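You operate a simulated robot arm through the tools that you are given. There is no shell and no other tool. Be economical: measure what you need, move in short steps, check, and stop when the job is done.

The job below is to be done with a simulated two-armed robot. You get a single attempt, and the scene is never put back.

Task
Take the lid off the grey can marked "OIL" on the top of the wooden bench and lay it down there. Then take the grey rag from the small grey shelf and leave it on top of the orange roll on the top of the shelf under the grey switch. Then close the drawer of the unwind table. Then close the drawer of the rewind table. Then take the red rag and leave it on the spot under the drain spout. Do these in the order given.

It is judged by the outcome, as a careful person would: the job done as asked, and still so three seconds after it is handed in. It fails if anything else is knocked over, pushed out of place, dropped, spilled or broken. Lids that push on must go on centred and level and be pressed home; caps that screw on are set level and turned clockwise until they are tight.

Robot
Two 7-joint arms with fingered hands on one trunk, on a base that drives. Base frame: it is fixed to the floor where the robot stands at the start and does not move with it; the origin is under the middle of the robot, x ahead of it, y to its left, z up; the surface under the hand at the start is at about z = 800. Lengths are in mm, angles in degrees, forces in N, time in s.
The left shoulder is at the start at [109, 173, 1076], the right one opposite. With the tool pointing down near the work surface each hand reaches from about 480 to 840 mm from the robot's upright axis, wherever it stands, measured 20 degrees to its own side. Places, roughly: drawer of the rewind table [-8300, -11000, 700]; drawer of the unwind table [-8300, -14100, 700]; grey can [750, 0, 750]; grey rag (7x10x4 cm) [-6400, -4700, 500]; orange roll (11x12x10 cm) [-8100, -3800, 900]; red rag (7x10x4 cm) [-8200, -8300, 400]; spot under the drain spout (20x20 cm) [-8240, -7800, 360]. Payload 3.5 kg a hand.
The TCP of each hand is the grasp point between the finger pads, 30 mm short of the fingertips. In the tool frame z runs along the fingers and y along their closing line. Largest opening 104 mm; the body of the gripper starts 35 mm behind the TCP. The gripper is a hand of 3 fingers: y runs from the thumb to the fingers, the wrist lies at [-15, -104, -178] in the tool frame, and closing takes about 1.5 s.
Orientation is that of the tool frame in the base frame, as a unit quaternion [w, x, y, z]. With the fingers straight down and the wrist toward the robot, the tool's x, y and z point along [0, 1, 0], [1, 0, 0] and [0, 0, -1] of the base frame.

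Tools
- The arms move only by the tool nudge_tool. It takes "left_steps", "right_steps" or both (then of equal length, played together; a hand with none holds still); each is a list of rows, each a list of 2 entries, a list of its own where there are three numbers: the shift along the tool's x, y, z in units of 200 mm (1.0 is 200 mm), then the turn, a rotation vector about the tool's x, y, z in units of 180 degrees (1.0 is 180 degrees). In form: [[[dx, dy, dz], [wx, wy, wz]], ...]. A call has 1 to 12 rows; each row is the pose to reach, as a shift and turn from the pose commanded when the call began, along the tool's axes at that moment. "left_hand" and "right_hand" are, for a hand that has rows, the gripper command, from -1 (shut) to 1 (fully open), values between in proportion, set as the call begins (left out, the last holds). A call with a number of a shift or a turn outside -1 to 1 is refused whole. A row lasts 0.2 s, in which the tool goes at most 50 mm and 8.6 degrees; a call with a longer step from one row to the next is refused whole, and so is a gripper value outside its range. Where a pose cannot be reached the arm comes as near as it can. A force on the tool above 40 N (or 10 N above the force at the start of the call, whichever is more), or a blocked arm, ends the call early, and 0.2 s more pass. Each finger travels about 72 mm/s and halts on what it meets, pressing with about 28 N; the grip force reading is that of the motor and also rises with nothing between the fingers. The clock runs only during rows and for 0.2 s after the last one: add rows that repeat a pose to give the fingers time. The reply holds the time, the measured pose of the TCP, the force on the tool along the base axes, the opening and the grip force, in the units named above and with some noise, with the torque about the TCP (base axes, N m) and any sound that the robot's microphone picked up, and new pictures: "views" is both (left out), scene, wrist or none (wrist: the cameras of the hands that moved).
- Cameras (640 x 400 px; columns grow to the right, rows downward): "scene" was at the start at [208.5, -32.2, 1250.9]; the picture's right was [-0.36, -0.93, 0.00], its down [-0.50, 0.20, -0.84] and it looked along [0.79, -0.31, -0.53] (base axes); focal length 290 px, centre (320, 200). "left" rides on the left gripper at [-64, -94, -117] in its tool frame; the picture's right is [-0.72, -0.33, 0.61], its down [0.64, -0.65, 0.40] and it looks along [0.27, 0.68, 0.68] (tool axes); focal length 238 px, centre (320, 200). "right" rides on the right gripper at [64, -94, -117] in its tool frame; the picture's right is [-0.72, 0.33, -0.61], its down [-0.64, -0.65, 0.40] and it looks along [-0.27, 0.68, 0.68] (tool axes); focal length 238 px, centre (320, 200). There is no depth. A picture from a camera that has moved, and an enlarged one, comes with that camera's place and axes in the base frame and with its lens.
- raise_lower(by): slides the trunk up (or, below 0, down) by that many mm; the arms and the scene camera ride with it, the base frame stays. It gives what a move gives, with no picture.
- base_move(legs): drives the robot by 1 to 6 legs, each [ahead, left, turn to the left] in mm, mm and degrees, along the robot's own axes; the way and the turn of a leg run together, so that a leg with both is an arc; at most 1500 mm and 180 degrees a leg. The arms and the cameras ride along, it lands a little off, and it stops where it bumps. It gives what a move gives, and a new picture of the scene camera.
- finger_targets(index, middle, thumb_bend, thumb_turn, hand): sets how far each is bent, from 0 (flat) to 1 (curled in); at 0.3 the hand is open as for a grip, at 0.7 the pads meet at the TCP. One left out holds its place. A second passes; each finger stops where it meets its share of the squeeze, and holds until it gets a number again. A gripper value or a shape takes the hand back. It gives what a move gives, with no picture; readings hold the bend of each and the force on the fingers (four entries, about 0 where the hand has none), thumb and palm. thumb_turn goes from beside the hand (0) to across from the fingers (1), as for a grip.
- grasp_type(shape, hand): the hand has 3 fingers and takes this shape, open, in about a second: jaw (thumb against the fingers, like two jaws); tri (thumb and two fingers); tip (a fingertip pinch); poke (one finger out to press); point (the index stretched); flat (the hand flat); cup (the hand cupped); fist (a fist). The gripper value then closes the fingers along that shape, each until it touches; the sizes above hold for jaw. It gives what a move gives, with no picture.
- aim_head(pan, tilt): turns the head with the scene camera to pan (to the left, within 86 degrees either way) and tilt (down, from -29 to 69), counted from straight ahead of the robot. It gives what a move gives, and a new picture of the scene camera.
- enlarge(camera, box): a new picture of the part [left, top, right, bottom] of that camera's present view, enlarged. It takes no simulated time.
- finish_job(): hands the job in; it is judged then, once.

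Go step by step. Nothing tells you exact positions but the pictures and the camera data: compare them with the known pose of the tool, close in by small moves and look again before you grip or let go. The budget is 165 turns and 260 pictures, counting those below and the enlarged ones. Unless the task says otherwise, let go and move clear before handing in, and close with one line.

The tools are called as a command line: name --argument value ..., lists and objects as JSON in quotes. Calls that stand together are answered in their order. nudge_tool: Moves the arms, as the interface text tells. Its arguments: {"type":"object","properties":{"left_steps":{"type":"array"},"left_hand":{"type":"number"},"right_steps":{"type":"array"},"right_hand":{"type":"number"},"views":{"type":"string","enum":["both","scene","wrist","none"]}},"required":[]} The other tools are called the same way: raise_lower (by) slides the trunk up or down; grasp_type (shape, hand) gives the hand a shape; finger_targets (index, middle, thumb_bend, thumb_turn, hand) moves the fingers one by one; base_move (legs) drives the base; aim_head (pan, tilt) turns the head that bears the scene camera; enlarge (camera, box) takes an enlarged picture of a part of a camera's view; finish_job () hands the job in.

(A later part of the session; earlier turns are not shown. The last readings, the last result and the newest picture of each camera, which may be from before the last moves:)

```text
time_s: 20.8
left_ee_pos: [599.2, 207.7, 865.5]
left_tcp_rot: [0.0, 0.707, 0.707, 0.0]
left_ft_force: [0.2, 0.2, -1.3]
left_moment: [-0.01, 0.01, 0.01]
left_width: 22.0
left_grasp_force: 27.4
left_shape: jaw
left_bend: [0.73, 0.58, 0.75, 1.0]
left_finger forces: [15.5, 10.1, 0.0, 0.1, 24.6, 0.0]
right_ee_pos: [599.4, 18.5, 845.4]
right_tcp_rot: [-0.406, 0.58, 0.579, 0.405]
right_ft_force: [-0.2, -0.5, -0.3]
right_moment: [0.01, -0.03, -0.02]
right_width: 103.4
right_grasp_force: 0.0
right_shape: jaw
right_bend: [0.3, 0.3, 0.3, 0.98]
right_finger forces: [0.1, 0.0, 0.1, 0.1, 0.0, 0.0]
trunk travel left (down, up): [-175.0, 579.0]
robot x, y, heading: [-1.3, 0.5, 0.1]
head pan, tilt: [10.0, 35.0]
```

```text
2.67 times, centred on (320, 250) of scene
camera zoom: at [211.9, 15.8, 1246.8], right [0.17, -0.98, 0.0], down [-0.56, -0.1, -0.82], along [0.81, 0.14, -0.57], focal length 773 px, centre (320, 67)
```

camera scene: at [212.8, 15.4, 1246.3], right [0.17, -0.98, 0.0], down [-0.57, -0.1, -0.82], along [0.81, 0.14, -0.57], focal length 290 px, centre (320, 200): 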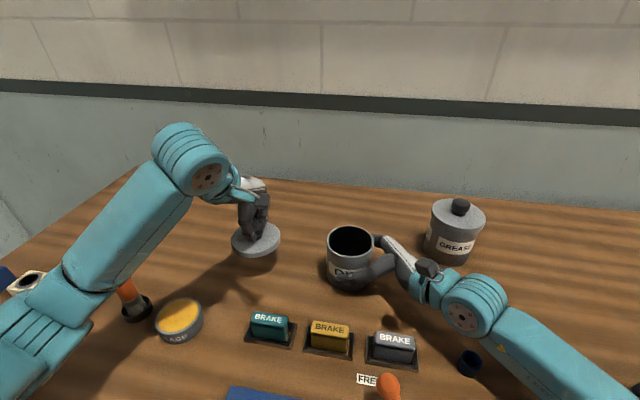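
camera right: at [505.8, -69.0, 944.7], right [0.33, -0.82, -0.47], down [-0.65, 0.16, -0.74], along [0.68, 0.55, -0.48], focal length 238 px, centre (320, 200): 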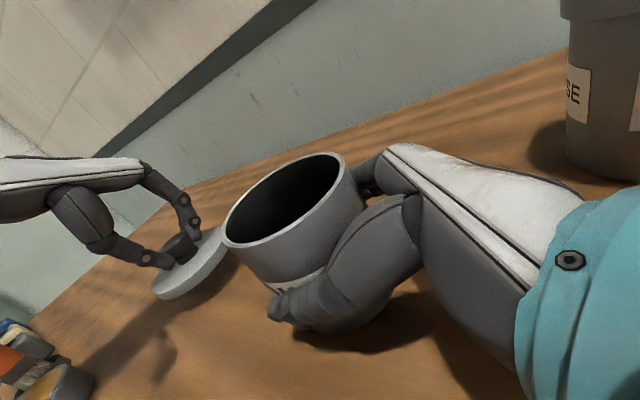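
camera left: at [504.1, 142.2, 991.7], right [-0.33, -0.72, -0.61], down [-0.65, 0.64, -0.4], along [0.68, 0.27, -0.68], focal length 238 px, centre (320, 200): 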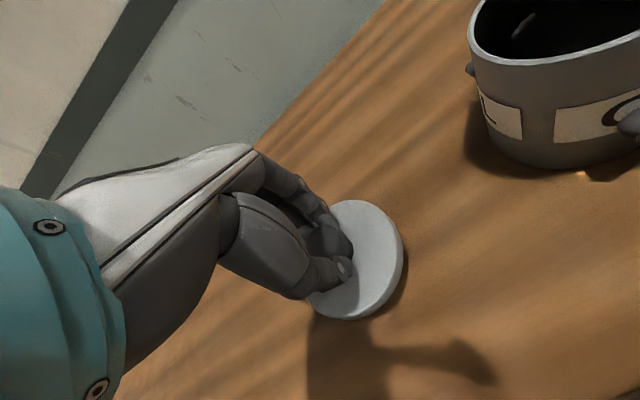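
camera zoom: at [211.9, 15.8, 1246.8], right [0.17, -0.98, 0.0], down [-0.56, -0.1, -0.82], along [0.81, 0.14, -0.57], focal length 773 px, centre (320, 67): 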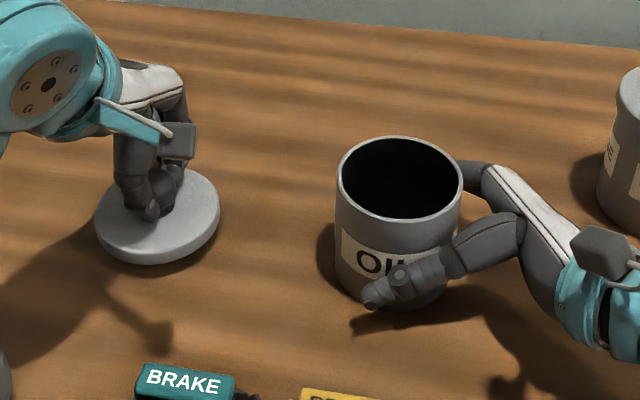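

The can is released and stands. I'll lift the open right hand straight up clear of the can, and lower the lid the last bit.

nudge_tool --left_steps '[[[0, 0, 0.01], [0, 0, 0]], [[0, 0, 0.02], [0, 0, 0]], [[0, 0, 0.025], [0, 0, 0]], [[0, 0, 0.025], [0, 0, 0]], [[0, 0, 0.025], [0, 0, 0]]]' --right_steps '[[[0.12, 0, -0.0439], [0, 0, 0]], [[0.24, 0, -0.0878], [0, 0, 0]], [[0.36, 0, -0.1317], [0, 0, 0]], [[0.48, 0, -0.1756], [0, 0, 0]], [[0.6, 0, -0.2195], [0, 0, 0]]]' --views "none"

enlarge --camera "scene" --box '[200, 180, 440, 320]'

```text
time_s: 22.0
left_ee_pos: [598.7, 205.2, 861.4]
left_tcp_rot: [0.001, 0.707, 0.707, -0.001]
left_ft_force: [-0.8, 0.8, -1.7]
left_moment: [0.0, 0.0, 0.0]
left_width: 21.9
left_grasp_force: 27.8
left_shape: jaw
left_bend: [0.73, 0.58, 0.75, 1.0]
left_finger forces: [15.5, 10.1, 0.0, 0.0, 24.6, 0.1]
right_ee_pos: [599.8, 17.1, 973.0]
right_tcp_rot: [-0.406, 0.58, 0.579, 0.406]
right_ft_force: [0.3, -0.5, -0.4]
right_moment: [0.03, -0.07, 0.01]
right_width: 103.6
right_grasp_force: 0.0
right_shape: jaw
right_bend: [0.3, 0.3, 0.3, 0.98]
right_finger forces: [0.0, 0.0, 0.0, 0.0, 0.1, 0.0]
trunk travel left (down, up): [-175.0, 579.0]
robot x, y, heading: [0.7, 1.9, -0.1]
head pan, tilt: [10.0, 35.0]
```

```text
2.67 times, centred on (320, 250) of scene
camera zoom: at [211.9, 15.7, 1246.8], right [0.17, -0.98, 0.0], down [-0.56, -0.1, -0.82], along [0.81, 0.14, -0.57], focal length 773 px, centre (320, 67)
```

zoom: 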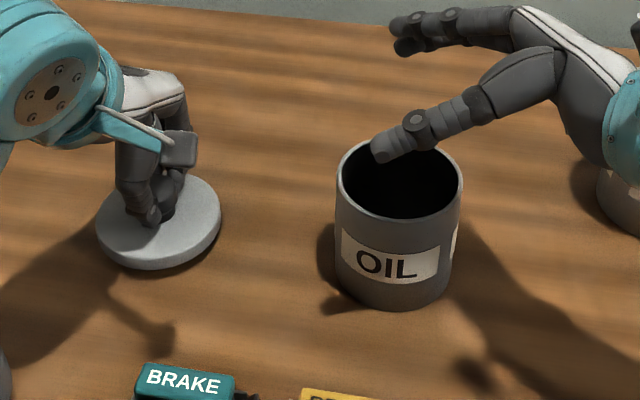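

The right hand is clear and the can stands in place. Lowering the lid further.

nudge_tool --left_steps '[[[0, 0, 0.01], [0, 0, 0]], [[0, 0, 0.02], [0, 0, 0]], [[0, 0, 0.03], [0, 0, 0]], [[0, 0, 0.03], [0, 0, 0]]]' --right_steps '[[[0.1, 0, -0.1], [0, 0, 0]], [[0.2, 0, -0.2], [0, 0, 0]], [[0.3, 0, -0.35], [0, 0, 0]], [[0.35, 0, -0.55], [0, 0, 0]]]' --views "wrist"

```text
time_s: 23.0
left_ee_pos: [598.8, 204.7, 854.7]
left_tcp_rot: [0.0, 0.707, 0.707, 0.001]
left_ft_force: [-0.7, 0.0, -0.4]
left_moment: [-0.01, -0.02, -0.03]
left_width: 21.9
left_grasp_force: 28.1
left_shape: jaw
left_bend: [0.73, 0.58, 0.75, 1.0]
left_finger forces: [15.5, 10.0, 0.1, 0.1, 24.6, 0.1]
right_ee_pos: [600.5, -63.3, 1075.9]
right_tcp_rot: [-0.407, 0.579, 0.579, 0.406]
right_ft_force: [1.2, -0.1, 0.1]
right_moment: [0.01, 0.04, 0.0]
right_width: 103.4
right_grasp_force: 0.0
right_shape: jaw
right_bend: [0.3, 0.3, 0.3, 0.98]
right_finger forces: [0.0, 0.0, 0.1, 0.0, 0.1, 0.1]
trunk travel left (down, up): [-175.0, 579.0]
robot x, y, heading: [1.7, -1.3, 0.2]
head pan, tilt: [10.0, 35.0]
camera right: at [506.7, -150.2, 1174.9], right [0.33, -0.82, -0.47], down [-0.65, 0.16, -0.74], along [0.68, 0.55, -0.48], focal length 238 px, centre (320, 200)
camera left: at [504.7, 141.9, 971.8], right [-0.33, -0.72, -0.61], down [-0.65, 0.64, -0.4], along [0.68, 0.27, -0.68], focal length 238 px, centre (320, 200)
```

right: 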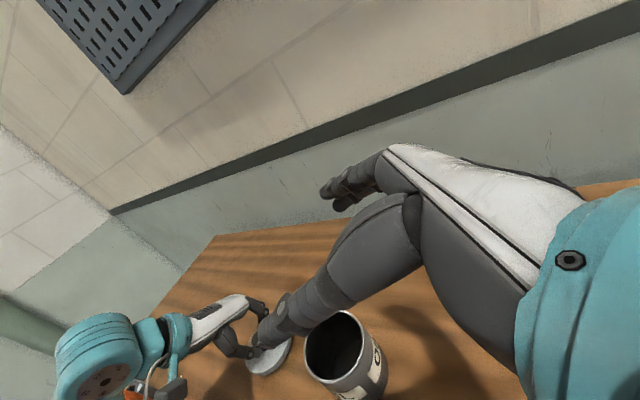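
left: 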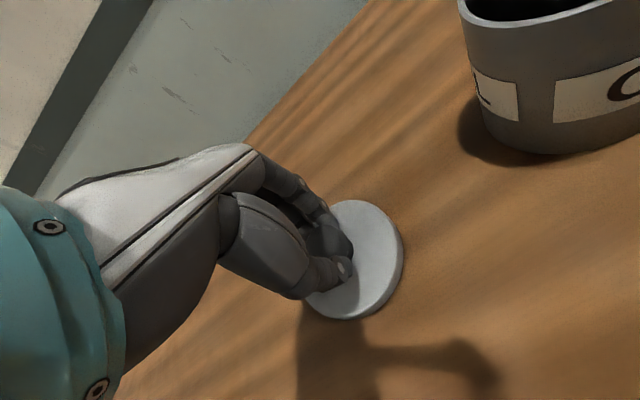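

Nearly there by the shadow; I'll keep lowering by small steps.

nudge_tool --left_steps '[[[0, 0, 0.01], [0, 0, 0]], [[0, 0, 0.02], [0, 0, 0]], [[0, 0, 0.025], [0, 0, 0]], [[0, 0, 0.025], [0, 0, 0]]]' --views "none"

```text
time_s: 24.0
left_ee_pos: [599.2, 205.2, 849.7]
left_tcp_rot: [-0.001, 0.707, 0.708, 0.0]
left_ft_force: [-1.0, -0.9, 0.0]
left_moment: [-0.05, -0.01, 0.01]
left_width: 22.0
left_grasp_force: 27.9
left_shape: jaw
left_bend: [0.73, 0.58, 0.75, 1.0]
left_finger forces: [15.5, 10.1, 0.1, 0.1, 24.6, 0.0]
right_ee_pos: [601.4, -60.7, 1074.4]
right_tcp_rot: [-0.405, 0.579, 0.579, 0.406]
right_ft_force: [0.5, -0.3, 0.0]
right_moment: [-0.02, -0.01, 0.01]
right_width: 103.8
right_grasp_force: 0.1
right_shape: jaw
right_bend: [0.3, 0.3, 0.3, 0.98]
right_finger forces: [0.1, 0.0, 0.0, 0.0, 0.1, 0.0]
trunk travel left (down, up): [-175.0, 579.0]
robot x, y, heading: [1.9, 4.8, -0.3]
head pan, tilt: [10.0, 35.0]
```

nudge_tool --left_steps '[[[0, 0, 0.008], [0, 0, 0]], [[0, 0, 0.016], [0, 0, 0]], [[0, 0, 0.022], [0, 0, 0]], [[0, 0, 0.022], [0, 0, 0]]]' --views "wrist"

enlarge --camera "scene" --box '[200, 200, 320, 290]'

```text
time_s: 25.0
left_ee_pos: [598.6, 205.6, 847.7]
left_tcp_rot: [0.001, 0.706, 0.708, 0.002]
left_ft_force: [1.3, -0.4, 11.6]
left_moment: [0.0, -0.14, -0.01]
left_width: 22.3
left_grasp_force: 27.7
left_shape: jaw
left_bend: [0.73, 0.58, 0.75, 1.0]
left_finger forces: [17.1, 12.2, 0.1, 0.0, 26.1, 0.1]
right_ee_pos: [599.9, -63.4, 1076.1]
right_tcp_rot: [-0.406, 0.579, 0.58, 0.406]
right_ft_force: [0.2, -1.0, -0.1]
right_moment: [-0.01, -0.04, 0.0]
right_width: 104.0
right_grasp_force: 0.0
right_shape: jaw
right_bend: [0.3, 0.3, 0.3, 0.98]
right_finger forces: [0.1, 0.0, 0.1, 0.1, 0.1, 0.1]
trunk travel left (down, up): [-175.0, 579.0]
robot x, y, heading: [-2.0, -0.5, 0.1]
head pan, tilt: [10.0, 35.0]
camera left: at [504.6, 142.2, 964.2], right [-0.32, -0.72, -0.61], down [-0.65, 0.64, -0.41], along [0.69, 0.27, -0.68], focal length 238 px, centre (320, 200)
```

left: 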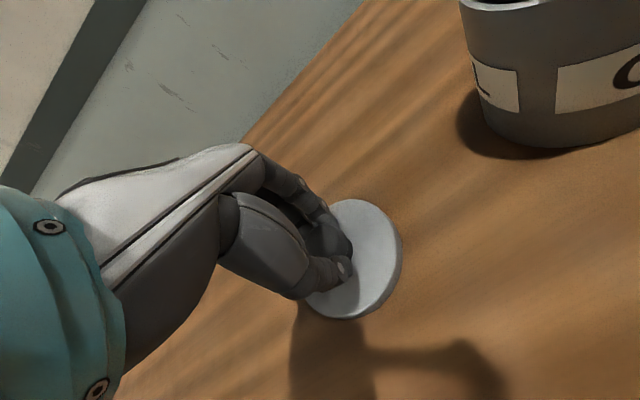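

```text
4.44 times, centred on (260, 245) of scene
camera zoom: at [211.1, 15.4, 1247.1], right [0.17, -0.98, 0.0], down [-0.56, -0.1, -0.82], along [0.81, 0.14, -0.57], focal length 1289 px, centre (587, 0)
```

zoom: 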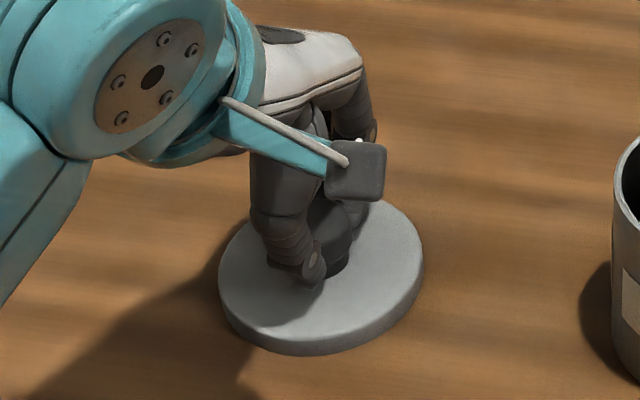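

Contact: 11.6 N, so the lid rests on the bench. I'll ease up 2 mm, open, then lift away.

nudge_tool --left_steps '[[[0, 0, -0.01], [0, 0, 0]], [[0, 0, -0.01], [0, 0, 0]], [[0, 0, -0.01], [0, 0, 0]], [[0, 0, -0.01], [0, 0, 0]], [[0, 0, -0.01], [0, 0, 0]], [[0, 0, -0.01], [0, 0, 0]]]' --left_hand 0.8 --views "none"

nudge_tool --left_steps '[[[0, 0, -0.1], [0, 0, 0]], [[0, 0, -0.25], [0, 0, 0]], [[0, 0, -0.5], [0, 0, 0]], [[0, 0, -0.75], [0, 0, 0]], [[0, 0, -1.0], [0, 0, 0]]]' --views "scene"

```text
time_s: 26.4
left_ee_pos: [598.5, 207.2, 847.2]
left_tcp_rot: [0.001, 0.707, 0.707, 0.0]
left_ft_force: [0.1, 0.1, -0.6]
left_moment: [0.0, 0.01, 0.02]
left_width: 93.6
left_grasp_force: 0.0
left_shape: jaw
left_bend: [0.29, 0.32, 0.36, 0.98]
left_finger forces: [0.1, 0.0, 0.0, 0.1, 0.1, 0.1]
right_ee_pos: [601.5, -61.8, 1074.8]
right_tcp_rot: [-0.405, 0.579, 0.579, 0.406]
right_ft_force: [0.5, 0.2, 1.1]
right_moment: [-0.01, 0.0, 0.05]
right_width: 103.8
right_grasp_force: 0.0
right_shape: jaw
right_bend: [0.3, 0.3, 0.3, 0.98]
right_finger forces: [0.1, 0.1, 0.1, 0.0, 0.0, 0.0]
trunk travel left (down, up): [-175.0, 579.0]
robot x, y, heading: [2.0, 1.1, 0.1]
head pan, tilt: [10.0, 35.0]
```

```text
time_s: 27.6
left_ee_pos: [597.4, 206.6, 1046.1]
left_tcp_rot: [-0.001, 0.706, 0.708, 0.0]
left_ft_force: [-0.6, 0.5, 0.9]
left_moment: [0.01, 0.0, -0.02]
left_width: 93.5
left_grasp_force: 0.0
left_shape: jaw
left_bend: [0.29, 0.32, 0.35, 0.98]
left_finger forces: [0.0, 0.0, 0.1, 0.0, 0.0, 0.0]
right_ee_pos: [600.7, -61.9, 1075.7]
right_tcp_rot: [-0.405, 0.579, 0.579, 0.406]
right_ft_force: [-0.3, -0.1, -0.2]
right_moment: [0.0, -0.02, -0.02]
right_width: 103.5
right_grasp_force: 0.0
right_shape: jaw
right_bend: [0.3, 0.3, 0.3, 0.98]
right_finger forces: [0.0, 0.0, 0.0, 0.1, 0.0, 0.0]
trunk travel left (down, up): [-175.0, 579.0]
robot x, y, heading: [-2.5, 1.8, -0.0]
head pan, tilt: [10.0, 35.0]
camera scene: at [211.6, 15.4, 1246.9], right [0.17, -0.98, 0.0], down [-0.56, -0.1, -0.82], along [0.81, 0.14, -0.57], focal length 290 px, centre (320, 200)
```

scene: 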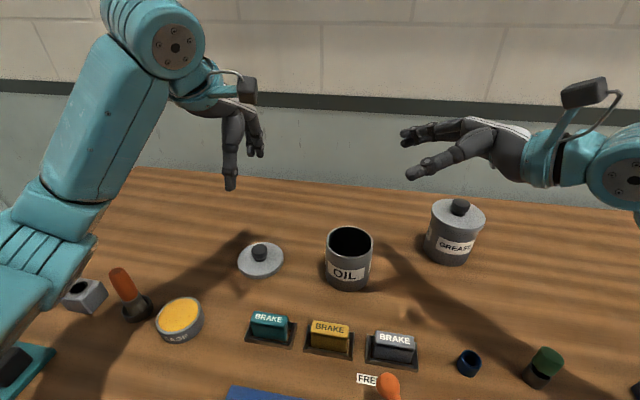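

The lid lies on the bench and the can stands. I'll draw both hands in for driving.

nudge_tool --left_steps '[[[0.03, -0.09, -0.05], [0, 0, 0]], [[0.06, -0.19, -0.1], [0, 0, 0]], [[0.09, -0.28, -0.15], [0, 0, 0]], [[0.12, -0.38, -0.2], [0, 0, 0]], [[0.15, -0.48, -0.25], [0, 0, 0]], [[0.18, -0.58, -0.3], [0, 0, 0]], [[0.2, -0.68, -0.3], [0, 0, 0]], [[0.22, -0.77, -0.3], [0, 0, 0]], [[0.25, -0.85, -0.3], [0, 0, 0]]]' --right_steps '[[[-0.016, -0.097, -0.107], [0, -0.043, 0]], [[-0.032, -0.194, -0.213], [0, -0.086, 0]], [[-0.048, -0.292, -0.32], [0, -0.13, 0]], [[-0.064, -0.389, -0.427], [0, -0.173, 0]], [[-0.08, -0.486, -0.533], [0, -0.216, 0]], [[-0.097, -0.583, -0.64], [0, -0.26, 0]], [[-0.113, -0.68, -0.747], [0, -0.303, 0]], [[-0.129, -0.778, -0.853], [0, -0.346, 0]], [[-0.145, -0.875, -0.96], [0, -0.389, 0]]]' --views "none"

aim_head --pan 80 --tilt 15

aim_head --pan -80 --tilt 15

```text
time_s: 29.6
left_ee_pos: [428.2, 255.8, 1107.0]
left_tcp_rot: [0.0, 0.707, 0.707, 0.0]
left_ft_force: [-0.2, -0.2, -0.2]
left_moment: [0.01, -0.02, -0.04]
left_width: 93.4
left_grasp_force: 0.1
left_shape: jaw
left_bend: [0.29, 0.32, 0.35, 0.98]
left_finger forces: [0.1, 0.0, 0.1, 0.0, 0.0, 0.0]
right_ee_pos: [425.0, -255.0, 1114.8]
right_tcp_rot: [0.001, 0.707, 0.707, -0.002]
right_ft_force: [-0.7, -0.2, -0.6]
right_moment: [-0.02, -0.02, 0.0]
right_width: 103.7
right_grasp_force: 0.1
right_shape: jaw
right_bend: [0.3, 0.3, 0.3, 0.98]
right_finger forces: [0.1, 0.0, 0.0, 0.0, 0.0, 0.0]
trunk travel left (down, up): [-175.0, 579.0]
robot x, y, heading: [0.2, -1.4, -0.0]
head pan, tilt: [10.0, 35.0]
```

```text
time_s: 31.0
left_ee_pos: [429.9, 254.9, 1107.0]
left_tcp_rot: [0.0, 0.706, 0.708, 0.0]
left_ft_force: [0.2, 0.3, -0.1]
left_moment: [-0.02, 0.01, 0.0]
left_width: 93.5
left_grasp_force: 0.1
left_shape: jaw
left_bend: [0.29, 0.32, 0.35, 0.98]
left_finger forces: [0.0, 0.0, 0.0, 0.1, 0.0, 0.1]
right_ee_pos: [426.0, -253.7, 1114.9]
right_tcp_rot: [0.001, 0.707, 0.707, 0.0]
right_ft_force: [0.3, 1.0, 0.3]
right_moment: [0.01, 0.0, 0.03]
right_width: 103.9
right_grasp_force: 0.1
right_shape: jaw
right_bend: [0.3, 0.3, 0.3, 0.98]
right_finger forces: [0.0, 0.0, 0.0, 0.1, 0.1, 0.0]
trunk travel left (down, up): [-175.0, 579.0]
robot x, y, heading: [1.6, 1.1, 0.0]
head pan, tilt: [80.0, 15.0]
camera scene: at [141.5, 92.4, 1278.8], right [0.98, -0.17, 0.0], down [-0.05, -0.26, -0.97], along [0.17, 0.95, -0.26], focal length 290 px, centre (320, 200)
```

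scene: 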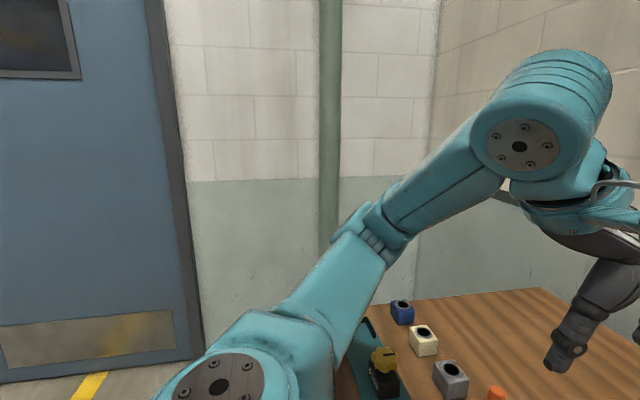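

```text
time_s: 33.4
left_ee_pos: [428.6, 254.8, 1105.8]
left_tcp_rot: [0.0, 0.707, 0.707, 0.001]
left_ft_force: [0.8, -0.3, -0.1]
left_moment: [-0.04, 0.01, 0.01]
left_width: 93.5
left_grasp_force: 0.0
left_shape: jaw
left_bend: [0.29, 0.32, 0.35, 0.98]
left_finger forces: [0.1, 0.0, 0.0, 0.0, 0.0, 0.0]
right_ee_pos: [425.3, -253.4, 1114.1]
right_tcp_rot: [0.0, 0.708, 0.707, 0.0]
right_ft_force: [-0.2, 0.1, -0.2]
right_moment: [0.04, 0.01, 0.01]
right_width: 103.7
right_grasp_force: 0.0
right_shape: jaw
right_bend: [0.3, 0.3, 0.3, 0.98]
right_finger forces: [0.0, 0.1, 0.1, 0.1, 0.1, 0.1]
trunk travel left (down, up): [-175.0, 579.0]
robot x, y, heading: [1.1, -0.3, 0.2]
head pan, tilt: [-80.0, 15.0]
camera scene: at [141.5, -91.6, 1278.8], right [-0.98, -0.17, 0.0], down [-0.05, 0.25, -0.97], along [0.17, -0.95, -0.26], focal length 290 px, centre (320, 200)
```

scene: 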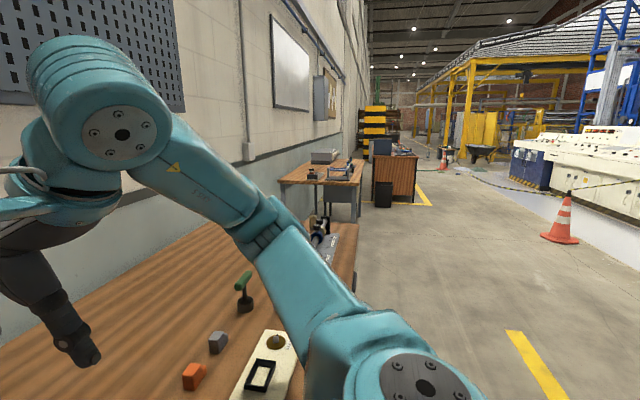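

The lid is done; next is the factory floor. I'll back off the bench and look around.

base_move --legs '[[-700, 0, 0], [0, 0, -90]]'

aim_head --pan -70 --tilt 12

aim_head --pan 0 --tilt 12

```text
time_s: 41.2
left_ee_pos: [-463.1, -438.4, 1106.0]
left_tcp_rot: [0.0, 1.0, -0.02, 0.001]
left_ft_force: [-0.5, -0.5, 0.8]
left_moment: [-0.01, 0.0, -0.05]
left_width: 93.4
left_grasp_force: 0.0
left_shape: jaw
left_bend: [0.29, 0.32, 0.35, 0.98]
left_finger forces: [0.1, 0.0, 0.0, 0.0, 0.0, 0.0]
right_ee_pos: [-972.3, -414.3, 1114.1]
right_tcp_rot: [0.0, 1.0, -0.02, 0.0]
right_ft_force: [-0.6, -0.2, 0.5]
right_moment: [-0.01, -0.01, 0.01]
right_width: 103.9
right_grasp_force: 0.0
right_shape: jaw
right_bend: [0.3, 0.3, 0.3, 0.98]
right_finger forces: [0.0, 0.0, 0.0, 0.0, 0.0, 0.0]
trunk travel left (down, up): [-175.0, 579.0]
robot x, y, heading: [-700.0, 2.9, -92.6]
head pan, tilt: [-80.0, 15.0]
camera scene: at [-799.1, -136.1, 1278.8], right [-0.13, 0.99, 0.0], down [0.26, 0.03, -0.97], along [-0.96, -0.13, -0.26], focal length 290 px, centre (320, 200)
```

scene: 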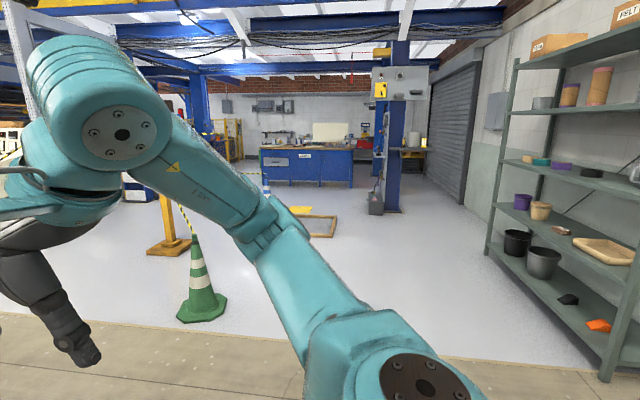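

```text
time_s: 41.9
left_ee_pos: [-463.2, -437.7, 1105.4]
left_tcp_rot: [0.0, 1.0, -0.02, 0.0]
left_ft_force: [0.0, -0.9, -0.3]
left_moment: [-0.01, -0.01, -0.03]
left_width: 93.7
left_grasp_force: 0.0
left_shape: jaw
left_bend: [0.29, 0.32, 0.35, 0.98]
left_finger forces: [0.1, 0.0, 0.0, 0.0, 0.0, 0.0]
right_ee_pos: [-972.7, -413.7, 1113.3]
right_tcp_rot: [0.0, 1.0, -0.02, 0.0]
right_ft_force: [0.2, 0.0, -0.3]
right_moment: [0.02, -0.03, 0.01]
right_width: 103.5
right_grasp_force: 0.0
right_shape: jaw
right_bend: [0.3, 0.3, 0.3, 0.98]
right_finger forces: [0.0, 0.0, 0.0, 0.0, 0.0, 0.0]
trunk travel left (down, up): [-175.0, 579.0]
robot x, y, heading: [-702.3, 0.4, -92.3]
head pan, tilt: [-70.0, 12.0]
camera scene: at [-795.3, -151.9, 1283.7], right [-0.3, 0.95, 0.0], down [0.2, 0.06, -0.98], along [-0.93, -0.3, -0.21], focal length 290 px, centre (320, 200)
```

scene: 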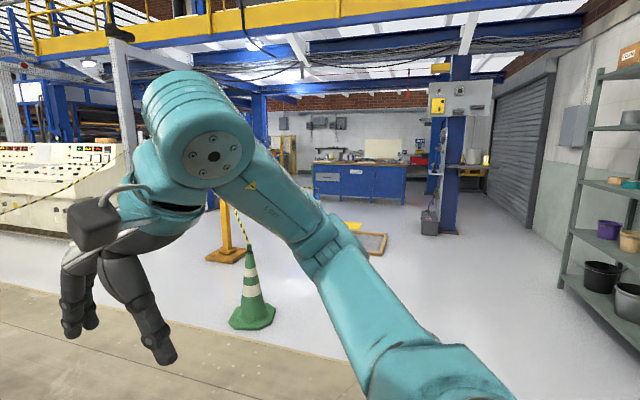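

```text
time_s: 43.3
left_ee_pos: [-464.0, -438.7, 1106.2]
left_tcp_rot: [0.0, 1.0, -0.02, 0.001]
left_ft_force: [-0.3, 0.6, 0.2]
left_moment: [-0.01, 0.01, -0.04]
left_width: 93.1
left_grasp_force: 0.1
left_shape: jaw
left_bend: [0.29, 0.32, 0.35, 0.98]
left_finger forces: [0.1, 0.0, 0.1, 0.0, 0.0, 0.0]
right_ee_pos: [-971.9, -414.3, 1114.8]
right_tcp_rot: [0.0, 1.0, -0.02, 0.0]
right_ft_force: [0.2, 0.2, 0.6]
right_moment: [-0.03, -0.04, 0.01]
right_width: 103.6
right_grasp_force: 0.0
right_shape: jaw
right_bend: [0.3, 0.3, 0.3, 0.98]
right_finger forces: [0.0, 0.0, 0.1, 0.0, 0.0, 0.1]
trunk travel left (down, up): [-175.0, 579.0]
robot x, y, heading: [-698.6, 1.9, -92.4]
head pan, tilt: [0.0, 12.0]
camera scene: at [-710.3, -216.8, 1283.7], right [-1.0, 0.04, 0.0], down [0.01, 0.21, -0.98], along [-0.04, -0.98, -0.21], focal length 290 px, centre (320, 200)
```

scene: 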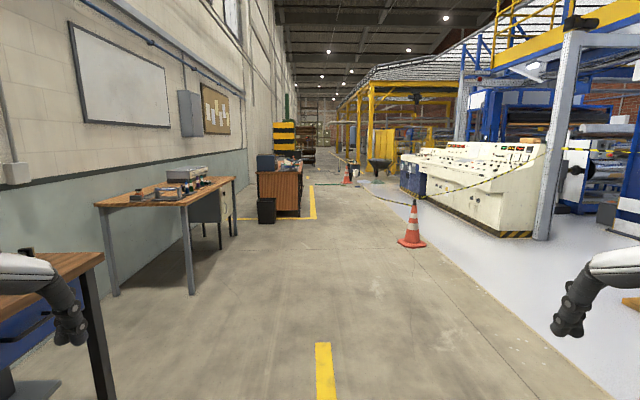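

I'm in a factory hall; the print line lies toward −x. I'll turn to face −x, drive between the green cone and the shelving, and look again.

base_move --legs '[[0, 0, -87.5], [1300, 0, 0]]'

aim_head --pan 40 --tilt 12

```text
time_s: 53.6
left_ee_pos: [-2437.1, -241.0, 1106.1]
left_tcp_rot: [0.001, -0.705, 0.709, 0.001]
left_ft_force: [0.6, -0.3, -0.9]
left_moment: [-0.02, 0.01, -0.01]
left_width: 93.8
left_grasp_force: 0.1
left_shape: jaw
left_bend: [0.29, 0.32, 0.35, 0.98]
left_finger forces: [0.0, 0.0, 0.1, 0.0, 0.0, 0.1]
right_ee_pos: [-2428.8, 268.7, 1113.3]
right_tcp_rot: [0.0, -0.705, 0.709, 0.0]
right_ft_force: [1.0, 0.7, -0.3]
right_moment: [-0.02, -0.02, 0.0]
right_width: 103.8
right_grasp_force: 0.1
right_shape: jaw
right_bend: [0.3, 0.3, 0.3, 0.98]
right_finger forces: [0.0, 0.0, 0.0, 0.0, 0.0, 0.0]
trunk travel left (down, up): [-175.0, 579.0]
robot x, y, heading: [-2006.0, 9.9, 179.7]
head pan, tilt: [0.0, 12.0]
camera scene: at [-2223.9, 13.9, 1283.6], right [0.01, 1.0, 0.0], down [0.21, 0.0, -0.98], along [-0.98, 0.01, -0.21], focal length 290 px, centre (320, 200)
```

scene: 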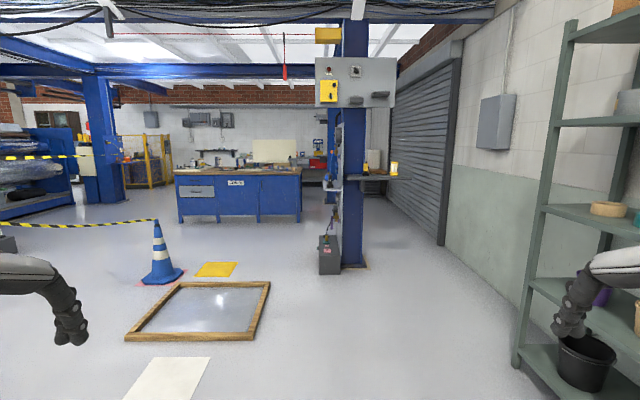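

```text
time_s: 54.7
left_ee_pos: [-2435.9, -239.8, 1107.1]
left_tcp_rot: [0.0, -0.704, 0.71, 0.0]
left_ft_force: [-0.1, 0.3, 0.0]
left_moment: [0.01, 0.01, 0.01]
left_width: 93.3
left_grasp_force: 0.1
left_shape: jaw
left_bend: [0.29, 0.32, 0.35, 0.98]
left_finger forces: [0.0, 0.1, 0.1, 0.0, 0.0, 0.1]
right_ee_pos: [-2428.8, 268.4, 1114.4]
right_tcp_rot: [0.0, -0.705, 0.71, 0.0]
right_ft_force: [0.7, 0.7, 0.0]
right_moment: [0.06, 0.02, -0.01]
right_width: 103.9
right_grasp_force: 0.1
right_shape: jaw
right_bend: [0.3, 0.3, 0.3, 0.98]
right_finger forces: [0.1, 0.1, 0.0, 0.1, 0.1, 0.0]
trunk travel left (down, up): [-175.0, 579.0]
robot x, y, heading: [-2004.6, 9.7, 179.9]
head pan, tilt: [40.0, 12.0]
camera scene: at [-2202.4, -46.1, 1283.7], right [-0.64, 0.77, 0.0], down [0.16, 0.13, -0.98], along [-0.75, -0.62, -0.21], focal length 290 px, centre (320, 200)
```

scene: 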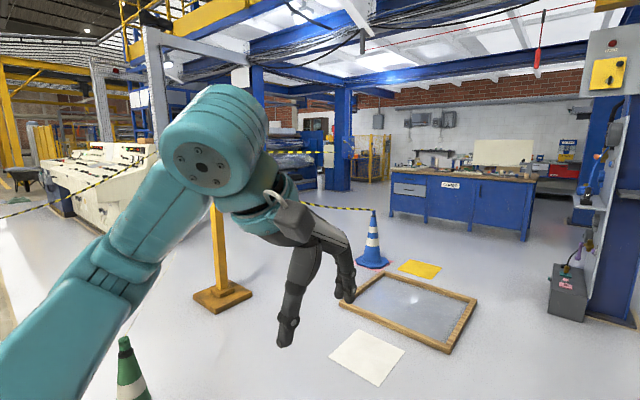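

Barrier chains link the cones, so I need to find which openings are free. I'll look more closely from here.

enlarge --camera "scene" --box '[270, 60, 450, 280]'

aim_head --pan 72 --tilt 15

aim_head --pan -15 --tilt 20

```text
1.82 times, centred on (360, 170) of scene
camera zoom: at [-2202.4, -46.1, 1283.7], right [-0.64, 0.77, 0.0], down [0.16, 0.13, -0.98], along [-0.75, -0.62, -0.21], focal length 527 px, centre (247, 254)
```

zoom: 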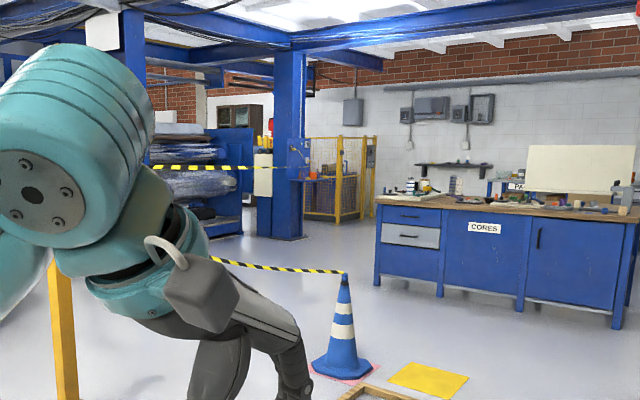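

```text
time_s: 55.7
left_ee_pos: [-2436.1, -241.6, 1105.6]
left_tcp_rot: [0.0, -0.705, 0.709, 0.0]
left_ft_force: [-0.1, -0.3, 0.8]
left_moment: [0.0, 0.01, 0.03]
left_width: 93.4
left_grasp_force: 0.0
left_shape: jaw
left_bend: [0.29, 0.32, 0.35, 0.98]
left_finger forces: [0.0, 0.0, 0.0, 0.1, 0.0, 0.0]
right_ee_pos: [-2427.7, 268.7, 1113.8]
right_tcp_rot: [0.001, -0.704, 0.71, -0.001]
right_ft_force: [0.5, 0.7, 0.4]
right_moment: [0.0, 0.02, 0.0]
right_width: 103.7
right_grasp_force: 0.2
right_shape: jaw
right_bend: [0.3, 0.3, 0.3, 0.98]
right_finger forces: [0.0, 0.1, 0.0, 0.1, 0.0, 0.0]
trunk travel left (down, up): [-175.0, 579.0]
robot x, y, heading: [-2005.9, 10.4, 179.4]
head pan, tilt: [72.0, 15.0]
camera scene: at [-2160.1, -75.4, 1278.8], right [-0.95, 0.32, 0.0], down [0.08, 0.25, -0.97], along [-0.31, -0.92, -0.26], focal length 290 px, centre (320, 200)
```

scene: 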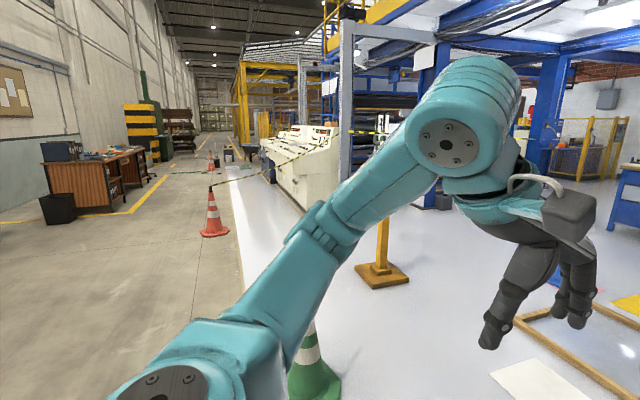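

```text
time_s: 57.3
left_ee_pos: [-2436.2, -240.6, 1106.2]
left_tcp_rot: [0.0, -0.704, 0.71, 0.0]
left_ft_force: [0.5, 0.1, -0.5]
left_moment: [0.0, 0.02, 0.0]
left_width: 93.4
left_grasp_force: 0.0
left_shape: jaw
left_bend: [0.29, 0.32, 0.35, 0.98]
left_finger forces: [0.1, 0.1, 0.0, 0.0, 0.1, 0.1]
right_ee_pos: [-2428.8, 269.0, 1114.3]
right_tcp_rot: [-0.001, -0.705, 0.71, 0.0]
right_ft_force: [-0.2, 0.2, 0.2]
right_moment: [0.04, -0.02, -0.03]
right_width: 103.7
right_grasp_force: 0.1
right_shape: jaw
right_bend: [0.3, 0.3, 0.3, 0.98]
right_finger forces: [0.1, 0.1, 0.1, 0.0, 0.1, 0.0]
trunk travel left (down, up): [-175.0, 579.0]
robot x, y, heading: [-2007.4, 13.2, 179.5]
head pan, tilt: [-15.0, 20.0]
camera scene: at [-2220.3, 37.9, 1270.6], right [0.27, 0.96, 0.0], down [0.33, -0.09, -0.94], along [-0.91, 0.25, -0.34], focal length 290 px, centre (320, 200)
```

scene: 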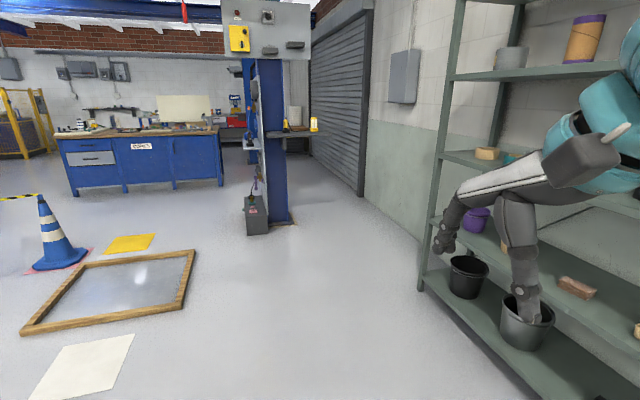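

There's a wide way between the switch post and the shutter wall. I'll drive past the frame on the right side, through that gap.

base_move --legs '[[1450, 0, 0], [950, -1190, 0]]'

```text
refused: leg 2 is longer than a leg can be; nothing moved
```

base_move --legs '[[1450, 0, 0], [475, -595, 0], [475, -595, 0]]'

aim_head --pan 10 --tilt 20

```text
time_s: 71.2
left_ee_pos: [-4747.2, 761.2, 1105.5]
left_tcp_rot: [0.006, -0.694, 0.72, 0.011]
left_ft_force: [-0.1, 0.0, 0.3]
left_moment: [0.02, 0.0, 0.03]
left_width: 93.5
left_grasp_force: 0.1
left_shape: jaw
left_bend: [0.29, 0.32, 0.35, 0.98]
left_finger forces: [0.2, 0.0, 0.0, 0.1, 0.0, 0.1]
right_ee_pos: [-4724.4, 1266.2, 1127.2]
right_tcp_rot: [0.002, -0.698, 0.716, 0.019]
right_ft_force: [0.0, 0.9, -0.5]
right_moment: [-0.02, -0.03, -0.01]
right_width: 103.7
right_grasp_force: 0.1
right_shape: jaw
right_bend: [0.3, 0.3, 0.3, 0.98]
right_finger forces: [0.0, 0.0, 0.0, 0.1, 0.0, 0.1]
trunk travel left (down, up): [-175.0, 579.0]
robot x, y, heading: [-4318.5, 1022.6, 178.0]
head pan, tilt: [-15.0, 20.0]
stopped in leg 3: the robot was blocked; the commanded pose is now the measured one
camera scene: at [-4522.4, 1029.3, 1273.4], right [0.29, 0.96, 0.02], down [0.32, -0.08, -0.94], along [-0.9, 0.28, -0.33], focal length 290 px, centre (320, 200)
```

scene: 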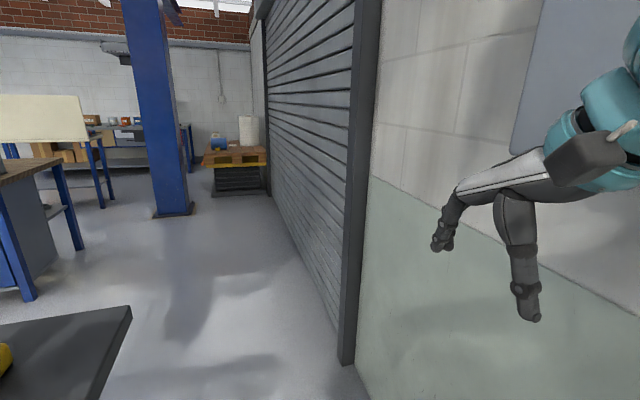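

```text
time_s: 72.0
left_ee_pos: [-4749.7, 760.8, 1102.7]
left_tcp_rot: [0.006, -0.694, 0.72, 0.012]
left_ft_force: [-0.6, -0.4, -0.6]
left_moment: [0.02, 0.04, -0.01]
left_width: 93.5
left_grasp_force: 0.1
left_shape: jaw
left_bend: [0.29, 0.32, 0.35, 0.98]
left_finger forces: [0.0, 0.0, 0.1, 0.0, 0.0, 0.1]
right_ee_pos: [-4728.0, 1267.6, 1125.9]
right_tcp_rot: [0.005, -0.697, 0.717, 0.016]
right_ft_force: [0.0, 0.2, -0.3]
right_moment: [0.01, -0.01, 0.02]
right_width: 103.9
right_grasp_force: 0.1
right_shape: jaw
right_bend: [0.3, 0.3, 0.3, 0.98]
right_finger forces: [0.0, 0.0, 0.0, 0.0, 0.0, 0.1]
trunk travel left (down, up): [-175.0, 579.0]
robot x, y, heading: [-4316.1, 1027.7, 178.0]
head pan, tilt: [10.0, 20.0]
camera scene: at [-4527.5, 988.6, 1271.5], right [-0.14, 0.99, 0.03], down [0.33, 0.07, -0.94], along [-0.93, -0.12, -0.34], focal length 290 px, centre (320, 200)
```

scene: 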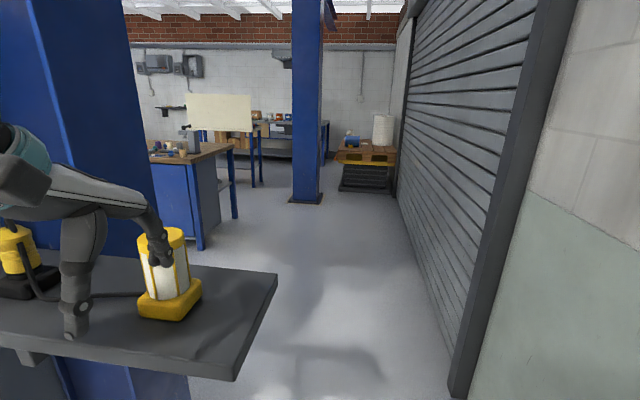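

Something blocked the robot. I'll look to the right before backing away.

aim_head --pan -80 --tilt 30

aim_head --pan 30 --tilt 55

```text
time_s: 73.7
left_ee_pos: [-4750.0, 760.6, 1102.3]
left_tcp_rot: [0.007, -0.694, 0.72, 0.011]
left_ft_force: [1.0, 0.4, -0.4]
left_moment: [0.02, 0.0, -0.02]
left_width: 93.7
left_grasp_force: 0.1
left_shape: jaw
left_bend: [0.29, 0.32, 0.35, 0.98]
left_finger forces: [0.0, 0.0, 0.0, 0.0, 0.0, 0.1]
right_ee_pos: [-4726.8, 1268.0, 1125.7]
right_tcp_rot: [0.006, -0.696, 0.717, 0.017]
right_ft_force: [0.4, 0.9, -0.7]
right_moment: [-0.02, -0.01, 0.0]
right_width: 103.8
right_grasp_force: 0.1
right_shape: jaw
right_bend: [0.3, 0.3, 0.3, 0.98]
right_finger forces: [0.2, 0.0, 0.0, 0.0, 0.1, 0.0]
trunk travel left (down, up): [-175.0, 579.0]
robot x, y, heading: [-4320.5, 1028.2, 178.1]
head pan, tilt: [-80.0, 30.0]
camera scene: at [-4448.4, 1091.3, 1257.5], right [0.99, 0.14, 0.0], down [0.06, -0.47, -0.88], along [-0.12, 0.87, -0.48], focal length 290 px, centre (320, 200)
```

scene: 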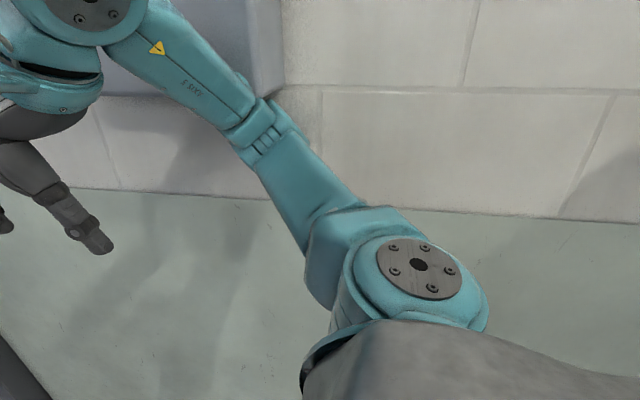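

```text
time_s: 75.6
left_ee_pos: [-4750.7, 761.3, 1102.6]
left_tcp_rot: [0.007, -0.693, 0.721, 0.011]
left_ft_force: [0.3, -0.9, 0.5]
left_moment: [0.01, 0.01, 0.0]
left_width: 93.7
left_grasp_force: 0.0
left_shape: jaw
left_bend: [0.29, 0.32, 0.35, 0.98]
left_finger forces: [0.0, 0.1, 0.0, 0.0, 0.1, 0.1]
right_ee_pos: [-4726.3, 1267.8, 1125.8]
right_tcp_rot: [0.005, -0.696, 0.718, 0.016]
right_ft_force: [0.2, -0.2, 0.5]
right_moment: [-0.01, 0.0, -0.02]
right_width: 104.0
right_grasp_force: 0.1
right_shape: jaw
right_bend: [0.3, 0.3, 0.3, 0.98]
right_finger forces: [0.0, 0.0, 0.0, 0.0, 0.1, 0.0]
trunk travel left (down, up): [-175.0, 579.0]
robot x, y, heading: [-4320.1, 1023.0, 178.0]
head pan, tilt: [30.0, 55.0]
camera scene: at [-4500.4, 969.1, 1218.7], right [-0.47, 0.88, 0.03], down [0.72, 0.4, -0.57], along [-0.51, -0.25, -0.82], focal length 290 px, centre (320, 200)
```

scene: 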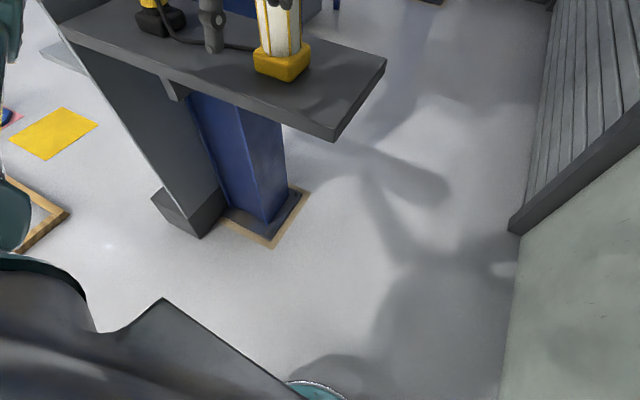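

The right elbow met the electrical box on the wall. I'll back off and left, then stretch the arms forward to be narrower.

base_move --legs '[[-300, 30, 0], [0, 180, 0]]'

nudge_tool --left_steps '[[[-0.05, 0.2, 0], [0, 0, 0]], [[-0.1, 0.4, 0], [0, 0, 0]], [[-0.15, 0.6, 0], [0, 0, 0]], [[-0.2, 0.8, 0], [0, 0, 0]], [[-0.25, 1.0, 0], [0, 0, 0]]]' --right_steps '[[[0.05, 0.2, 0], [0, 0, 0]], [[0.1, 0.4, 0], [0, 0, 0]], [[0.15, 0.6, 0], [0, 0, 0]], [[0.2, 0.8, 0], [0, 0, 0]], [[0.25, 1.0, 0], [0, 0, 0]]]' --views "none"

aim_head --pan -35 --tilt 40

```text
time_s: 78.8
left_ee_pos: [-4462.2, 564.5, 1105.5]
left_tcp_rot: [0.0, -0.694, 0.72, 0.0]
left_ft_force: [0.4, -0.3, -0.3]
left_moment: [0.03, 0.01, -0.03]
left_width: 93.6
left_grasp_force: 0.0
left_shape: jaw
left_bend: [0.29, 0.32, 0.35, 0.98]
left_finger forces: [0.1, 0.0, 0.1, 0.1, 0.0, 0.0]
right_ee_pos: [-4437.2, 1072.6, 1116.7]
right_tcp_rot: [-0.001, -0.695, 0.719, 0.005]
right_ft_force: [0.2, -0.5, 0.0]
right_moment: [-0.03, 0.03, 0.0]
right_width: 103.8
right_grasp_force: 0.0
right_shape: jaw
right_bend: [0.3, 0.3, 0.3, 0.98]
right_finger forces: [0.1, 0.0, 0.1, 0.1, 0.0, 0.0]
trunk travel left (down, up): [-175.0, 579.0]
robot x, y, heading: [-4024.3, 805.4, 177.8]
head pan, tilt: [30.0, 55.0]
camera scene: at [-4211.6, 774.2, 1218.5], right [-0.47, 0.88, 0.0], down [0.72, 0.38, -0.57], along [-0.51, -0.27, -0.82], focal length 290 px, centre (320, 200)
```

scene: 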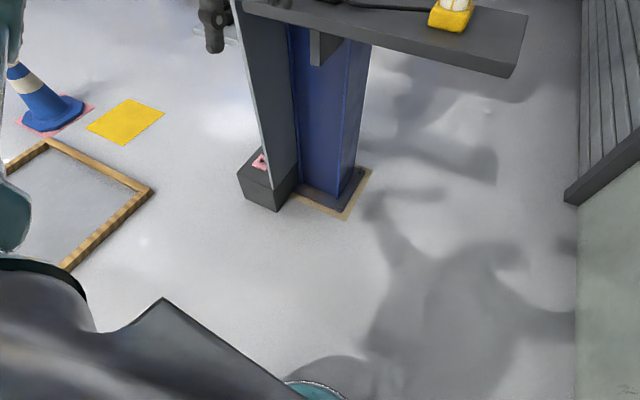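

```text
time_s: 80.0
left_ee_pos: [-4660.8, 621.2, 1105.2]
left_tcp_rot: [0.0, -0.693, 0.721, -0.001]
left_ft_force: [-0.1, -0.7, 0.1]
left_moment: [0.04, 0.03, -0.01]
left_width: 93.6
left_grasp_force: 0.0
left_shape: jaw
left_bend: [0.29, 0.32, 0.35, 0.98]
left_finger forces: [0.0, 0.0, 0.0, 0.1, 0.0, 0.0]
right_ee_pos: [-4640.7, 1028.9, 1116.4]
right_tcp_rot: [-0.001, -0.695, 0.719, 0.005]
right_ft_force: [0.0, 0.7, -1.0]
right_moment: [0.01, -0.01, -0.02]
right_width: 103.6
right_grasp_force: 0.0
right_shape: jaw
right_bend: [0.3, 0.3, 0.3, 0.98]
right_finger forces: [0.0, 0.1, 0.0, 0.0, 0.1, 0.0]
trunk travel left (down, up): [-175.0, 579.0]
robot x, y, heading: [-4023.3, 804.0, 177.9]
head pan, tilt: [30.0, 55.0]
```

```text
time_s: 81.3
left_ee_pos: [-4658.8, 620.9, 1106.2]
left_tcp_rot: [0.0, -0.694, 0.72, 0.0]
left_ft_force: [-0.1, -0.4, 0.5]
left_moment: [0.0, 0.01, 0.02]
left_width: 93.5
left_grasp_force: 0.1
left_shape: jaw
left_bend: [0.29, 0.32, 0.35, 0.98]
left_finger forces: [0.0, 0.1, 0.0, 0.0, 0.1, 0.0]
right_ee_pos: [-4638.9, 1029.7, 1117.5]
right_tcp_rot: [-0.002, -0.695, 0.719, 0.004]
right_ft_force: [0.8, -0.1, 0.5]
right_moment: [-0.02, -0.02, -0.02]
right_width: 103.7
right_grasp_force: 0.0
right_shape: jaw
right_bend: [0.3, 0.3, 0.3, 0.98]
right_finger forces: [0.0, 0.0, 0.0, 0.0, 0.0, 0.0]
trunk travel left (down, up): [-175.0, 579.0]
robot x, y, heading: [-4022.4, 802.5, 177.6]
head pan, tilt: [-35.0, 40.0]
camera scene: at [-4215.5, 860.0, 1239.2], right [0.6, 0.8, 0.0], down [0.51, -0.39, -0.77], along [-0.61, 0.46, -0.64], focal length 290 px, centre (320, 200)
```

scene: 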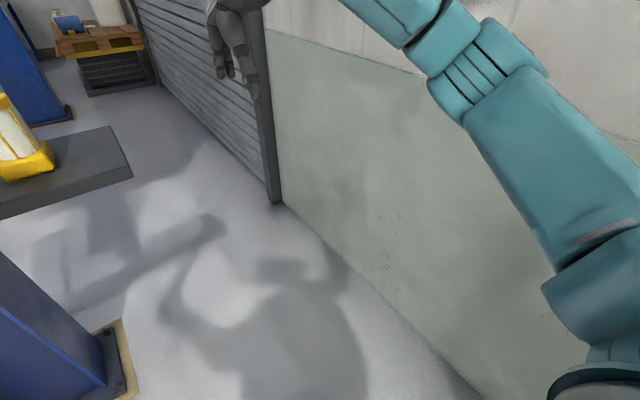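

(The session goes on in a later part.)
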